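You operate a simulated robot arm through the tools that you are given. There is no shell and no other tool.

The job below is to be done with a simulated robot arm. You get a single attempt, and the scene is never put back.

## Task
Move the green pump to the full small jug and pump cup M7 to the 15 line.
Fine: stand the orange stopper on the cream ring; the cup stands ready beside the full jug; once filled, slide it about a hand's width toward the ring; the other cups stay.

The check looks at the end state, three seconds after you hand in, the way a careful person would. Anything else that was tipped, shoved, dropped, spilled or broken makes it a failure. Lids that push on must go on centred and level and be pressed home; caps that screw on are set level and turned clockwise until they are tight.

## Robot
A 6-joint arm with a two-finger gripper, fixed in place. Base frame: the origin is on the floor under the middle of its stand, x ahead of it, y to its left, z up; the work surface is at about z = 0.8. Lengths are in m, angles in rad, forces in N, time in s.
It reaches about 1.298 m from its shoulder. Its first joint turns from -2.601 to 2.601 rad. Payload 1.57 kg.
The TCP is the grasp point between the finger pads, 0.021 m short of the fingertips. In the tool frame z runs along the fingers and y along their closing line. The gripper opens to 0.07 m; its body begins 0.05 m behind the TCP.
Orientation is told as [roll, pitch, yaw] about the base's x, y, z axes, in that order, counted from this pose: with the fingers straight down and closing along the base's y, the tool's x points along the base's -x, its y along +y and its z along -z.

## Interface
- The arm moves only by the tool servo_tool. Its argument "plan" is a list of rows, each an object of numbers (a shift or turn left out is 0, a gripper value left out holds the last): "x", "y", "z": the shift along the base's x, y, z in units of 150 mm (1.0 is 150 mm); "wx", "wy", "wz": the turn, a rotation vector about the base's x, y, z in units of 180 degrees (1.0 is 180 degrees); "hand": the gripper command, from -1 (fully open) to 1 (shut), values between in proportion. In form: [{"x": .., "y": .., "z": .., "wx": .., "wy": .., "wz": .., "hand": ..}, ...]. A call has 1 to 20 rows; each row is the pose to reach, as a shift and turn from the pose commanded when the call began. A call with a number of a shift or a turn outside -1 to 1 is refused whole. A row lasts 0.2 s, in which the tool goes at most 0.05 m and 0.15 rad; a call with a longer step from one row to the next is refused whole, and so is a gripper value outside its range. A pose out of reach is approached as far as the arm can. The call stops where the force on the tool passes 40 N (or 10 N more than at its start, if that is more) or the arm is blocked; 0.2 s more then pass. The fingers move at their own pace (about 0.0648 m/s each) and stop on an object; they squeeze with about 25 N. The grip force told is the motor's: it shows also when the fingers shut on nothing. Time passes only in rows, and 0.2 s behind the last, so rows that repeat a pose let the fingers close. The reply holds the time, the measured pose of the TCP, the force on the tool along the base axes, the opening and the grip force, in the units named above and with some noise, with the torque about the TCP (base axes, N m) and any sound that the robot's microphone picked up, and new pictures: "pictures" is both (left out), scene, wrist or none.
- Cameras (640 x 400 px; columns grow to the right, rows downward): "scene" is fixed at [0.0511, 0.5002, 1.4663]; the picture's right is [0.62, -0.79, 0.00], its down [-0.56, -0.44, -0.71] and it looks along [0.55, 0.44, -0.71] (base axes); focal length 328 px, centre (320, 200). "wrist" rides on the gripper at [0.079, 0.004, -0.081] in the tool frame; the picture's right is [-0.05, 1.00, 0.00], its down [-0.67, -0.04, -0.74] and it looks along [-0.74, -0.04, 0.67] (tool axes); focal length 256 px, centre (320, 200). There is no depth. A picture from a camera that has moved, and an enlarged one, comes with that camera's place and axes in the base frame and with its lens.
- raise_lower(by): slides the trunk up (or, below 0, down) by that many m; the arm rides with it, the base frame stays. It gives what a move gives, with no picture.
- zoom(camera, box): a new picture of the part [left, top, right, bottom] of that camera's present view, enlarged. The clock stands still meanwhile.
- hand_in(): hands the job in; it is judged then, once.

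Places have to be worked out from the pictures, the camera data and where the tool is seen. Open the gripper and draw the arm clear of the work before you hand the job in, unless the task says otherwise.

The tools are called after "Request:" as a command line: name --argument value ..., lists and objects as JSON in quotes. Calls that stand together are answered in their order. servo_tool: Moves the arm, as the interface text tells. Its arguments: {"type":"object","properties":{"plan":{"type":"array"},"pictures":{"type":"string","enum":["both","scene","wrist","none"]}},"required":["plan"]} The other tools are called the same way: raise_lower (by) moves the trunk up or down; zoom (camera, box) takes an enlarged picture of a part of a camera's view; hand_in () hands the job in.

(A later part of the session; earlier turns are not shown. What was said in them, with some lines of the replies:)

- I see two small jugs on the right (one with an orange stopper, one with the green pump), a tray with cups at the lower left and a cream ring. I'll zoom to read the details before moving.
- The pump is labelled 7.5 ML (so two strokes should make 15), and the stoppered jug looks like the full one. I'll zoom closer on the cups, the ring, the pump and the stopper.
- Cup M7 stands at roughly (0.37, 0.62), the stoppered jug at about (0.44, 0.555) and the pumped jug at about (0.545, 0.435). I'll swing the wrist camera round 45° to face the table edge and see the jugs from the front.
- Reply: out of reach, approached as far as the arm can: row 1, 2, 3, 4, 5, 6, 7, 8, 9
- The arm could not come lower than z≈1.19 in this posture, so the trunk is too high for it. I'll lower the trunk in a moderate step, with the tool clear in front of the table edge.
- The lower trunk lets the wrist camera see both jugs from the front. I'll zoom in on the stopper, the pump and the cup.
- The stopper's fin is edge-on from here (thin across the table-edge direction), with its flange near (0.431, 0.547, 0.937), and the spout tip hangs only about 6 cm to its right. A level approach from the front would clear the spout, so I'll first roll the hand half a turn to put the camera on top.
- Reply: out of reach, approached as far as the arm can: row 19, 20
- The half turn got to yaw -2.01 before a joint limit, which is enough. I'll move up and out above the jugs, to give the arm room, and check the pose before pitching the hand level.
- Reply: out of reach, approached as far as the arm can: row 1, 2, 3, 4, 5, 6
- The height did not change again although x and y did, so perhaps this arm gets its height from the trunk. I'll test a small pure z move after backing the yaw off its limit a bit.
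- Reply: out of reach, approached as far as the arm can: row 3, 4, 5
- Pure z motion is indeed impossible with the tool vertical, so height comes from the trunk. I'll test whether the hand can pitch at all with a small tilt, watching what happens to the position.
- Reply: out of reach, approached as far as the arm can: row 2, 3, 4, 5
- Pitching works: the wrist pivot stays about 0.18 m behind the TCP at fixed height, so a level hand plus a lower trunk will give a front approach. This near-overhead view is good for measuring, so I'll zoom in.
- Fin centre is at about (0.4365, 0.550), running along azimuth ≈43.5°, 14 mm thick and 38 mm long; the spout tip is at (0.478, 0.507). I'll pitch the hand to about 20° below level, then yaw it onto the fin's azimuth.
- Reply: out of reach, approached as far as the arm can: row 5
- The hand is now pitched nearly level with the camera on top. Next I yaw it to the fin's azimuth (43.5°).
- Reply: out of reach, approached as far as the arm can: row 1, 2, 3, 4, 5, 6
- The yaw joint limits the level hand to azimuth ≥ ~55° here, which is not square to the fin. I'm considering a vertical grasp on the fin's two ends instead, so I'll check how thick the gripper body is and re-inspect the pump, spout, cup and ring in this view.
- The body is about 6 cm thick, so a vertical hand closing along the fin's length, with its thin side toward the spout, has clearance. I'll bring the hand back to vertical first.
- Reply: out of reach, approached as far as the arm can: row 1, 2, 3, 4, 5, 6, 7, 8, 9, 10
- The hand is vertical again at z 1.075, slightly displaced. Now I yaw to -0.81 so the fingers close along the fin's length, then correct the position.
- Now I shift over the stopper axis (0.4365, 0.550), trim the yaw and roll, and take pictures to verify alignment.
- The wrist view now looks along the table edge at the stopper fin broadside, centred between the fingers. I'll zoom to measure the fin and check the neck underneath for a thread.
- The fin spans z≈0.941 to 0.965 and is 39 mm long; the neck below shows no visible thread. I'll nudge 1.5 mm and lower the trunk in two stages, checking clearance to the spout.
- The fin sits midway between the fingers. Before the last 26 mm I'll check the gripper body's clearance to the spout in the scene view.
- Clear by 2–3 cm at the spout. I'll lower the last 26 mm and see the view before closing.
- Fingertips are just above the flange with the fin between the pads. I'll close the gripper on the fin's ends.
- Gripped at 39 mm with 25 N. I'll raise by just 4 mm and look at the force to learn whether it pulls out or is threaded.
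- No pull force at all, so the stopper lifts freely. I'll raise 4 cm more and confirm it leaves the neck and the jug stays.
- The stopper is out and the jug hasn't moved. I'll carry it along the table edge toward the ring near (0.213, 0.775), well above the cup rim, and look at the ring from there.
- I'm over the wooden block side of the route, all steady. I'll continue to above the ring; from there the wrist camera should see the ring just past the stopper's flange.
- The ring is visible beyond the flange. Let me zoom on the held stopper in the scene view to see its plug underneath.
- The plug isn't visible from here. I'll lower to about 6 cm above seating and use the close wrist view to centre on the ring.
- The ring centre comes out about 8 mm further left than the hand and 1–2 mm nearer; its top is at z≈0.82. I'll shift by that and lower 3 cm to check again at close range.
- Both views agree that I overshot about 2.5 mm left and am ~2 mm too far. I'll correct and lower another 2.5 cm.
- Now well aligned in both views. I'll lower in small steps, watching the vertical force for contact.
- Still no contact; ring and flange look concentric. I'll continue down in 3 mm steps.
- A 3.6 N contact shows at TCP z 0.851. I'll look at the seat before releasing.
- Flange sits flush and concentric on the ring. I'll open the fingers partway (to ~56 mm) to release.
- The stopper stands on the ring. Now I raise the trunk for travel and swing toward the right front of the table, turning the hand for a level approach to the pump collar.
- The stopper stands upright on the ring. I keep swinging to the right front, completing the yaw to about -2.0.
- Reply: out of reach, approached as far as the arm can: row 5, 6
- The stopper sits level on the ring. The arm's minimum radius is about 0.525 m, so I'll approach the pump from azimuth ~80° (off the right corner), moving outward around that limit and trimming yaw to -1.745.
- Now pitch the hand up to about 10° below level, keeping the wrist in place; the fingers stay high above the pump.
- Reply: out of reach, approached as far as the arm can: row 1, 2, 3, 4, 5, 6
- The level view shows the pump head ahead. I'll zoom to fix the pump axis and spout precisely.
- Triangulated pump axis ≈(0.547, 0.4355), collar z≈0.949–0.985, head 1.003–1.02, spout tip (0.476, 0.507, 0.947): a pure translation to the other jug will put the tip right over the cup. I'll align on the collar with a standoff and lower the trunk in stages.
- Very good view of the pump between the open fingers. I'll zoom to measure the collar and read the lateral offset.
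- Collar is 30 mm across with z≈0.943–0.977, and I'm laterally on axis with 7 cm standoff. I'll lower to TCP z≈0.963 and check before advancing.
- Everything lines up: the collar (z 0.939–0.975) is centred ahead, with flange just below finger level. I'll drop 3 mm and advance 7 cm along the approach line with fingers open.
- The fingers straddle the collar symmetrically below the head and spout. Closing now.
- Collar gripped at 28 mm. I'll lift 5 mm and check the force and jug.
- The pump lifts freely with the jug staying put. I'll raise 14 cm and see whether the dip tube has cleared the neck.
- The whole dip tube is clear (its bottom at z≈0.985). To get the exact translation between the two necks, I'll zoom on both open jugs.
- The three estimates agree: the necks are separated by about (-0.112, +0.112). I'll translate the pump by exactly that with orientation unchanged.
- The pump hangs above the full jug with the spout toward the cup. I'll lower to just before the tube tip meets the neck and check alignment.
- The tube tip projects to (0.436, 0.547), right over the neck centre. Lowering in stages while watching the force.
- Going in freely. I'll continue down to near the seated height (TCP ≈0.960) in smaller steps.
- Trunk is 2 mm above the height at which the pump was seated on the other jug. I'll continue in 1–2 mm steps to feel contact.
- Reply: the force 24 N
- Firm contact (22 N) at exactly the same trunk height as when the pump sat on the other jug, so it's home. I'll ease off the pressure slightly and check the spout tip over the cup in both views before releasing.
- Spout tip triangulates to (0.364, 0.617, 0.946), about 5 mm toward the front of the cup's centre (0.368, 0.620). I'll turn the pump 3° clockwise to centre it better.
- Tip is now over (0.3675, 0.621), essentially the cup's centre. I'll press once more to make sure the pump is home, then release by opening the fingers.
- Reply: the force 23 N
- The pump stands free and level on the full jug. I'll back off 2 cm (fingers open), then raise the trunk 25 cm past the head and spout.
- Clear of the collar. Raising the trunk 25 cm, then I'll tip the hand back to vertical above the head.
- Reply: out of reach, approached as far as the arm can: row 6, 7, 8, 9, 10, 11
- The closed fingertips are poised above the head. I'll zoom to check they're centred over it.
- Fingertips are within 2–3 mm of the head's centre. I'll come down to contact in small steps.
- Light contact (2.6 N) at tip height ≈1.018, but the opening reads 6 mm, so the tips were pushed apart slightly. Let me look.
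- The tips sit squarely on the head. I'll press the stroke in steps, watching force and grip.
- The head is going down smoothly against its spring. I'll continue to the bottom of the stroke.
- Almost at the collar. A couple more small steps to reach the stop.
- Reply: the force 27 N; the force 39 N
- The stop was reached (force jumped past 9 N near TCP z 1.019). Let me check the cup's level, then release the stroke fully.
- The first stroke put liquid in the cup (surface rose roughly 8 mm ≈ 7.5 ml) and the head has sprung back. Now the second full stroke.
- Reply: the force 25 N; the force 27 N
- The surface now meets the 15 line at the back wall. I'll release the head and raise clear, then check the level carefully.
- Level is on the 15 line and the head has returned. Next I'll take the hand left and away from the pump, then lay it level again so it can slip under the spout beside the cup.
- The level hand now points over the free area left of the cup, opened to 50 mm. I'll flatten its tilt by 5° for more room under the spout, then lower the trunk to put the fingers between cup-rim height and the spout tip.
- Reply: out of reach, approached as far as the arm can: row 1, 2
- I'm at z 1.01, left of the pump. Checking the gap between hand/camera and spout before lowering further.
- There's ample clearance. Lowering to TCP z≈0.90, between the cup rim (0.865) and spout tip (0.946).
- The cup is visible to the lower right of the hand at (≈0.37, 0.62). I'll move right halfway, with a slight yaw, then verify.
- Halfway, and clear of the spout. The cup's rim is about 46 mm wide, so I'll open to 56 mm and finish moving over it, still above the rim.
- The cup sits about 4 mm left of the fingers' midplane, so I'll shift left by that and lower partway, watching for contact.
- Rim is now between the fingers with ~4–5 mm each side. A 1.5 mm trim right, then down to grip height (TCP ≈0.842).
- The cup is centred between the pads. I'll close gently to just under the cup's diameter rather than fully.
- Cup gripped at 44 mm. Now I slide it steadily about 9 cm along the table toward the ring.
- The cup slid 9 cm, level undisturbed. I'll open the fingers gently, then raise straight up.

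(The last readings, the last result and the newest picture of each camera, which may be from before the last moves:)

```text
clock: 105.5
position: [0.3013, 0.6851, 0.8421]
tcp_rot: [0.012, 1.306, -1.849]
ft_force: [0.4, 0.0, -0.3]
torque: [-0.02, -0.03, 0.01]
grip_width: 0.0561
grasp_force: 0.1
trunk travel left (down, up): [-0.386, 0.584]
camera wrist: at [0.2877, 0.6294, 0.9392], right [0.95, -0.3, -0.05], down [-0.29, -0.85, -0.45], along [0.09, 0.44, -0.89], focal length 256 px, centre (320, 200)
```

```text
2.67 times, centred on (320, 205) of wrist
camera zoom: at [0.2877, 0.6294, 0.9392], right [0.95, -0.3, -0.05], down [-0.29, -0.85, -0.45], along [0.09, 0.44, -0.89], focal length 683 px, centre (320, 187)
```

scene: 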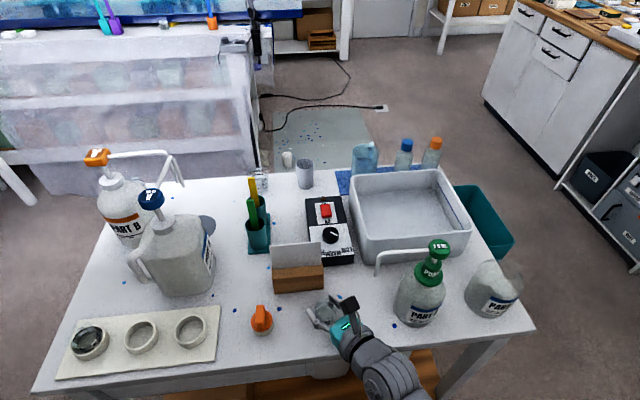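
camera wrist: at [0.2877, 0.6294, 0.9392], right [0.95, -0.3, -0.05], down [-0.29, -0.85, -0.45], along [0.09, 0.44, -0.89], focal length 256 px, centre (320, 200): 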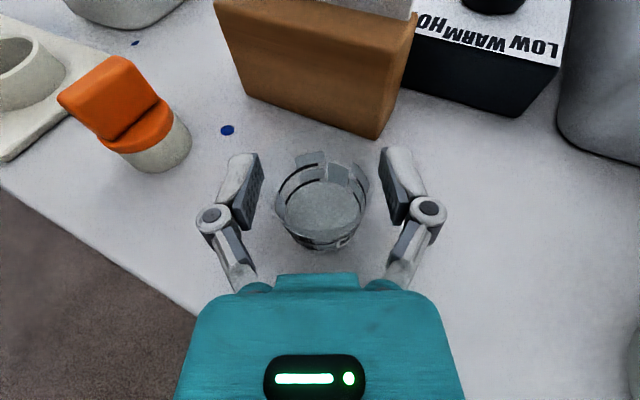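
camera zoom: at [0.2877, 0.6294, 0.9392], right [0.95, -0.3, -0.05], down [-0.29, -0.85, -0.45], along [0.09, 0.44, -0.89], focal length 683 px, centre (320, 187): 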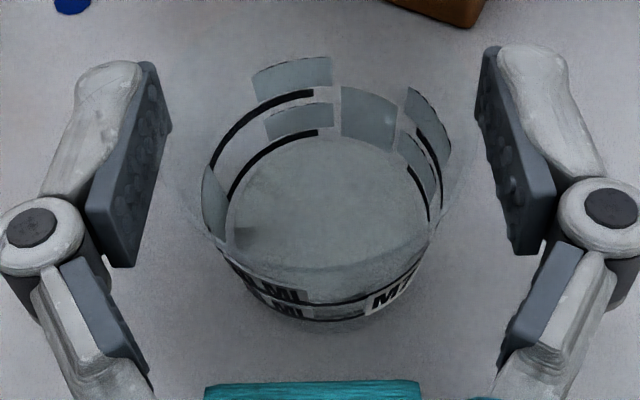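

Cup stands free with clearance on both sides. Raising the trunk straight up.

Request:
raise_lower --by 0.08

Request:
raise_lower --by 0.22

Request:
servo_tool --plan '[{"z": 0.0, "hand": -1}]' --pictures "both"

Request:
zoom --camera "scene" --box '[230, 250, 470, 345]'

```text
clock: 106.7
position: [0.3016, 0.6853, 0.9214]
tcp_rot: [0.014, 1.306, -1.851]
ft_force: [0.4, 0.2, -0.4]
torque: [-0.02, 0.01, -0.03]
grip_width: 0.0561
grasp_force: 0.0
trunk travel left (down, up): [-0.466, 0.504]
```

```text
clock: 109.0
position: [0.3007, 0.6849, 1.1412]
tcp_rot: [0.013, 1.305, -1.851]
ft_force: [-0.6, -0.2, -0.7]
torque: [0.0, 0.0, 0.02]
grip_width: 0.0558
grasp_force: 0.1
trunk travel left (down, up): [-0.686, 0.284]
```

```text
clock: 109.4
position: [0.3013, 0.6862, 1.1426]
tcp_rot: [0.013, 1.306, -1.849]
ft_force: [-0.2, -0.7, -0.5]
torque: [0.0, 0.05, 0.03]
grip_width: 0.0697
grasp_force: 0.1
trunk travel left (down, up): [-0.686, 0.284]
camera wrist: at [0.2876, 0.6294, 1.2392], right [0.95, -0.3, -0.05], down [-0.29, -0.85, -0.45], along [0.09, 0.44, -0.89], focal length 256 px, centre (320, 200)
```

scene: 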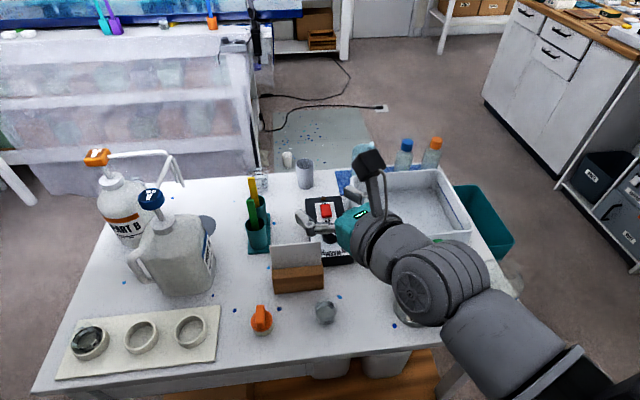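
wrist: 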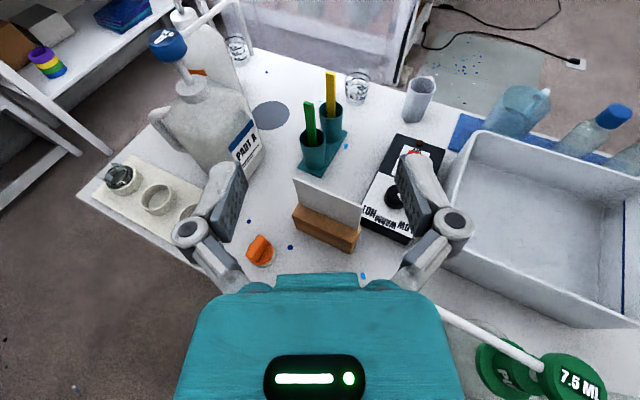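

```text
2.67 times, centred on (350, 298) of scene
camera zoom: at [0.0511, 0.5002, 1.4663], right [0.62, -0.79, 0.0], down [-0.56, -0.44, -0.71], along [0.55, 0.44, -0.71], focal length 875 px, centre (240, -60)
```

zoom: 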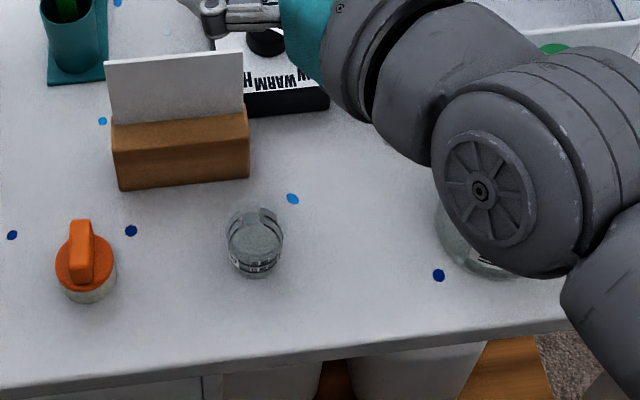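

Cup M7 stands upright between ring and jug. I'll raise a bit more and fold the hand back to vertical in front of the table edge, clear of everything.

Request:
raise_lower --by 0.12

Request:
servo_tool --plan '[{"x": -0.014, "y": -0.049, "z": -0.149, "wx": -0.04, "wy": 0.0114}, {"x": -0.033, "y": -0.116, "z": -0.291, "wx": -0.0799, "wy": 0.0228}, {"x": -0.057, "y": -0.201, "z": -0.421, "wx": -0.1199, "wy": 0.0343}, {"x": -0.086, "y": -0.301, "z": -0.539, "wx": -0.1599, "wy": 0.0457}, {"x": -0.118, "y": -0.415, "z": -0.643, "wx": -0.1999, "wy": 0.0571}]' --pictures "none"

Request:
servo_tool --plan '[{"x": -0.036, "y": -0.126, "z": -0.087, "wx": -0.04, "wy": 0.0114}, {"x": -0.075, "y": -0.262, "z": -0.157, "wx": -0.0799, "wy": 0.0228}, {"x": -0.116, "y": -0.406, "z": -0.207, "wx": -0.1199, "wy": 0.0343}, {"x": -0.158, "y": -0.554, "z": -0.238, "wx": -0.1599, "wy": 0.0457}, {"x": -0.201, "y": -0.705, "z": -0.248, "wx": -0.1999, "wy": 0.0571}, {"x": -0.201, "y": -0.705, "z": -0.248, "wx": -0.1999, "wy": 0.0571}]' --pictures "both"

```text
clock: 110.9
position: [0.3006, 0.6854, 1.2615]
tcp_rot: [0.012, 1.307, -1.85]
ft_force: [0.7, -0.9, 0.7]
torque: [0.03, 0.01, -0.01]
grip_width: 0.0701
grasp_force: 0.1
trunk travel left (down, up): [-0.806, 0.164]
```

```text
clock: 112.1
position: [0.2877, 0.6208, 1.1624]
tcp_rot: [0.011, 0.651, -1.841]
ft_force: [0.1, -0.2, 0.3]
torque: [-0.02, -0.01, 0.03]
grip_width: 0.0702
grasp_force: 0.0
out of reach, approached as far as the arm can: row 5
trunk travel left (down, up): [-0.806, 0.164]
```

```text
clock: 113.5
position: [0.2697, 0.5104, 1.1258]
tcp_rot: [0.011, -0.002, -1.841]
ft_force: [-0.3, 0.1, -0.5]
torque: [0.0, -0.01, 0.0]
grip_width: 0.0699
grasp_force: 0.0
out of reach, approached as far as the arm can: row 1, 2, 3, 4, 5, 6
trunk travel left (down, up): [-0.806, 0.164]
camera wrist: at [0.2934, 0.5862, 1.2051], right [0.95, -0.32, 0.01], down [-0.22, -0.63, 0.75], along [-0.23, -0.71, -0.67], focal length 256 px, centre (320, 200)
```

scene: 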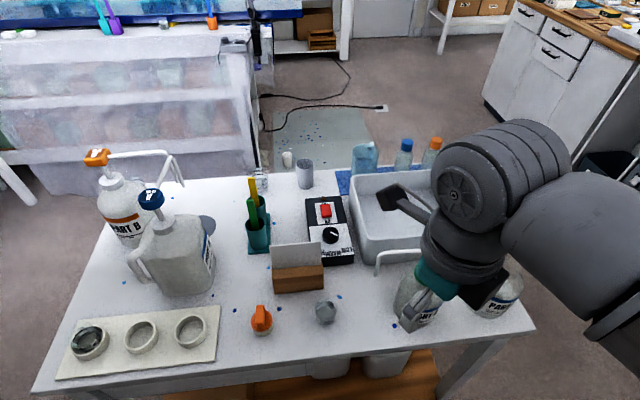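
wrist: 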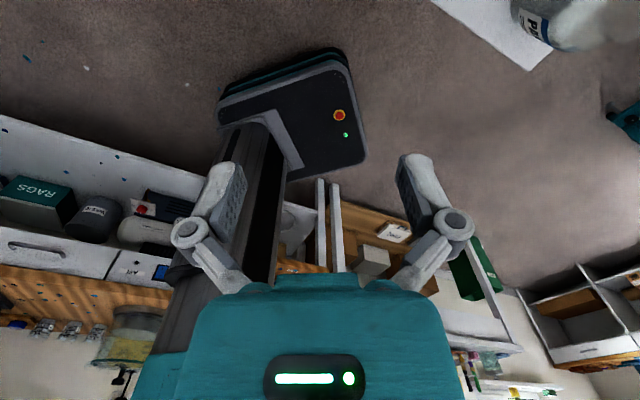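

The hand is now vertical in front of the table edge, well above it. I'll swing it a little to the right so the scene camera can see the pump, cup and ring for a final check.

Request:
servo_tool --plan '[{"x": 0.2, "y": -0.2}, {"x": 0.42, "y": -0.4}, {"x": 0.62, "y": -0.6}, {"x": 0.82, "y": -0.8}, {"x": 0.9, "y": -0.95}, {"x": 0.9, "y": -0.95}]' --pictures "both"

Request:
zoom --camera "scene" --box '[230, 230, 470, 345]'

Request:
zoom --camera "scene" --box '[305, 292, 345, 332]'

Request:
zoom --camera "scene" --box '[235, 295, 290, 345]'

Request:
zoom --camera "scene" --box '[370, 225, 540, 335]'

```text
clock: 114.9
position: [0.4028, 0.368, 1.1234]
tcp_rot: [0.013, -0.001, -1.849]
ft_force: [0.4, 0.5, -0.3]
torque: [-0.03, -0.03, 0.0]
grip_width: 0.0701
grasp_force: 0.1
trunk travel left (down, up): [-0.806, 0.164]
camera wrist: at [0.4276, 0.443, 1.2052], right [0.95, -0.33, 0.01], down [-0.23, -0.63, 0.74], along [-0.23, -0.71, -0.67], focal length 256 px, centre (320, 200)
```

scene: 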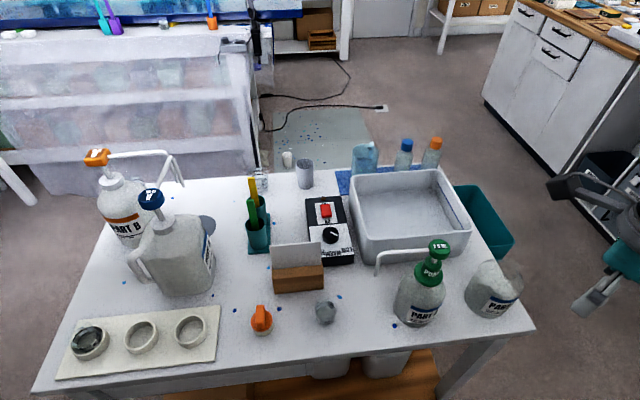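
wrist: 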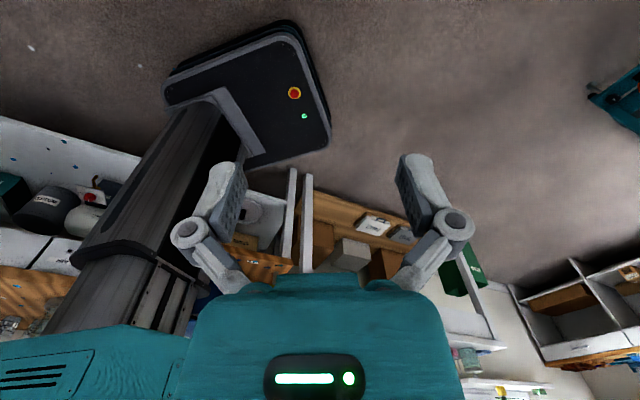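

```text
2.67 times, centred on (350, 288) of scene
camera zoom: at [0.0511, 0.5002, 1.4663], right [0.62, -0.79, 0.0], down [-0.56, -0.44, -0.71], along [0.55, 0.44, -0.71], focal length 875 px, centre (240, -33)
```

zoom: 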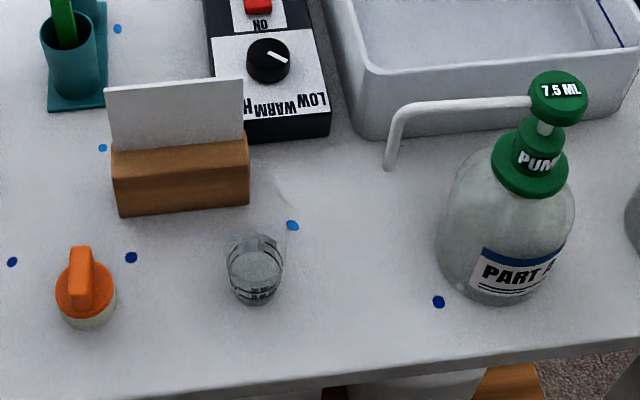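

```text
10.00 times, centred on (325, 312) of scene
camera zoom: at [0.0511, 0.5002, 1.4663], right [0.62, -0.79, 0.0], down [-0.56, -0.44, -0.71], along [0.55, 0.44, -0.71], focal length 3283 px, centre (270, -920)
```

zoom: 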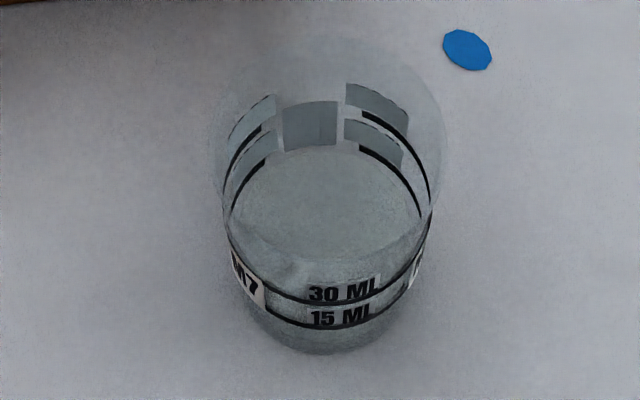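

```text
8.00 times, centred on (262, 320) of scene
camera zoom: at [0.0511, 0.5002, 1.4663], right [0.62, -0.79, 0.0], down [-0.56, -0.44, -0.71], along [0.55, 0.44, -0.71], focal length 2626 px, centre (780, -760)
```

zoom: 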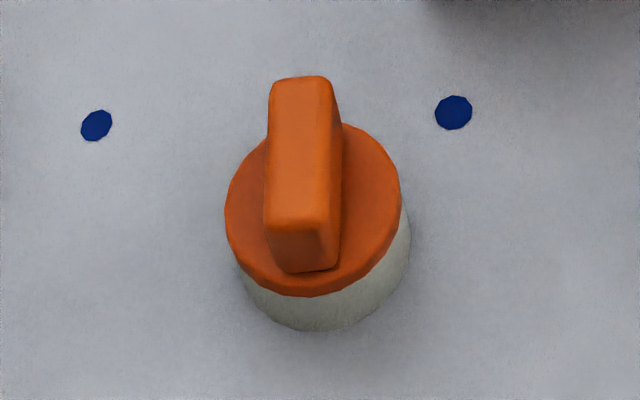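

```text
3.64 times, centred on (455, 280) of scene
camera zoom: at [0.0511, 0.5002, 1.4663], right [0.62, -0.79, 0.0], down [-0.56, -0.44, -0.71], along [0.55, 0.44, -0.71], focal length 1194 px, centre (-171, -91)
```

zoom: 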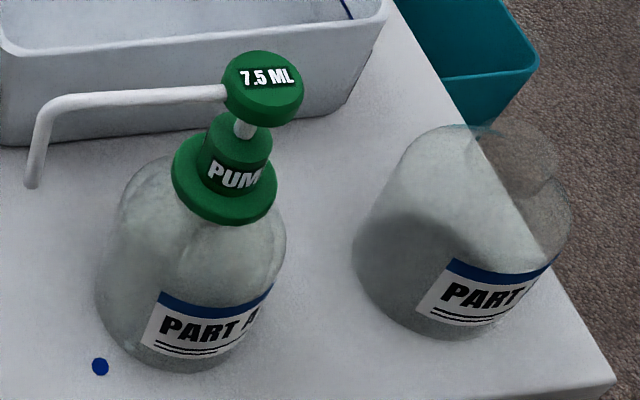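

Final check: the pump is seated level on the full jug and M7's surface is at the 15 line. The cup has been slid about 9 cm toward the ring, the stopper stands on the ring, nothing else has moved and there are no spills. The gripper is open and clear, so I hand in.

Request:
hand_in

```text
The job is handed in.
```

The job is handed in, and everything looked right in the last pictures before the check.

- **Stopper:** The orange stopper lifted off the full jug without turning. It stands level on the cream ring, 1–2 mm off centre.
- **Pump:** The green pump sits on the full small jug. I pressed it home to the same height it had on the other jug.
- **Cup M7:** Two full strokes of the 7.5 ml pump brought the liquid to the 15 line. I then slid the cup about 9 cm toward the ring, and the level held.
- **Everything else:** I saw no spills. The other cups and the remaining items are where they were. The gripper is open and the arm is clear of the table.
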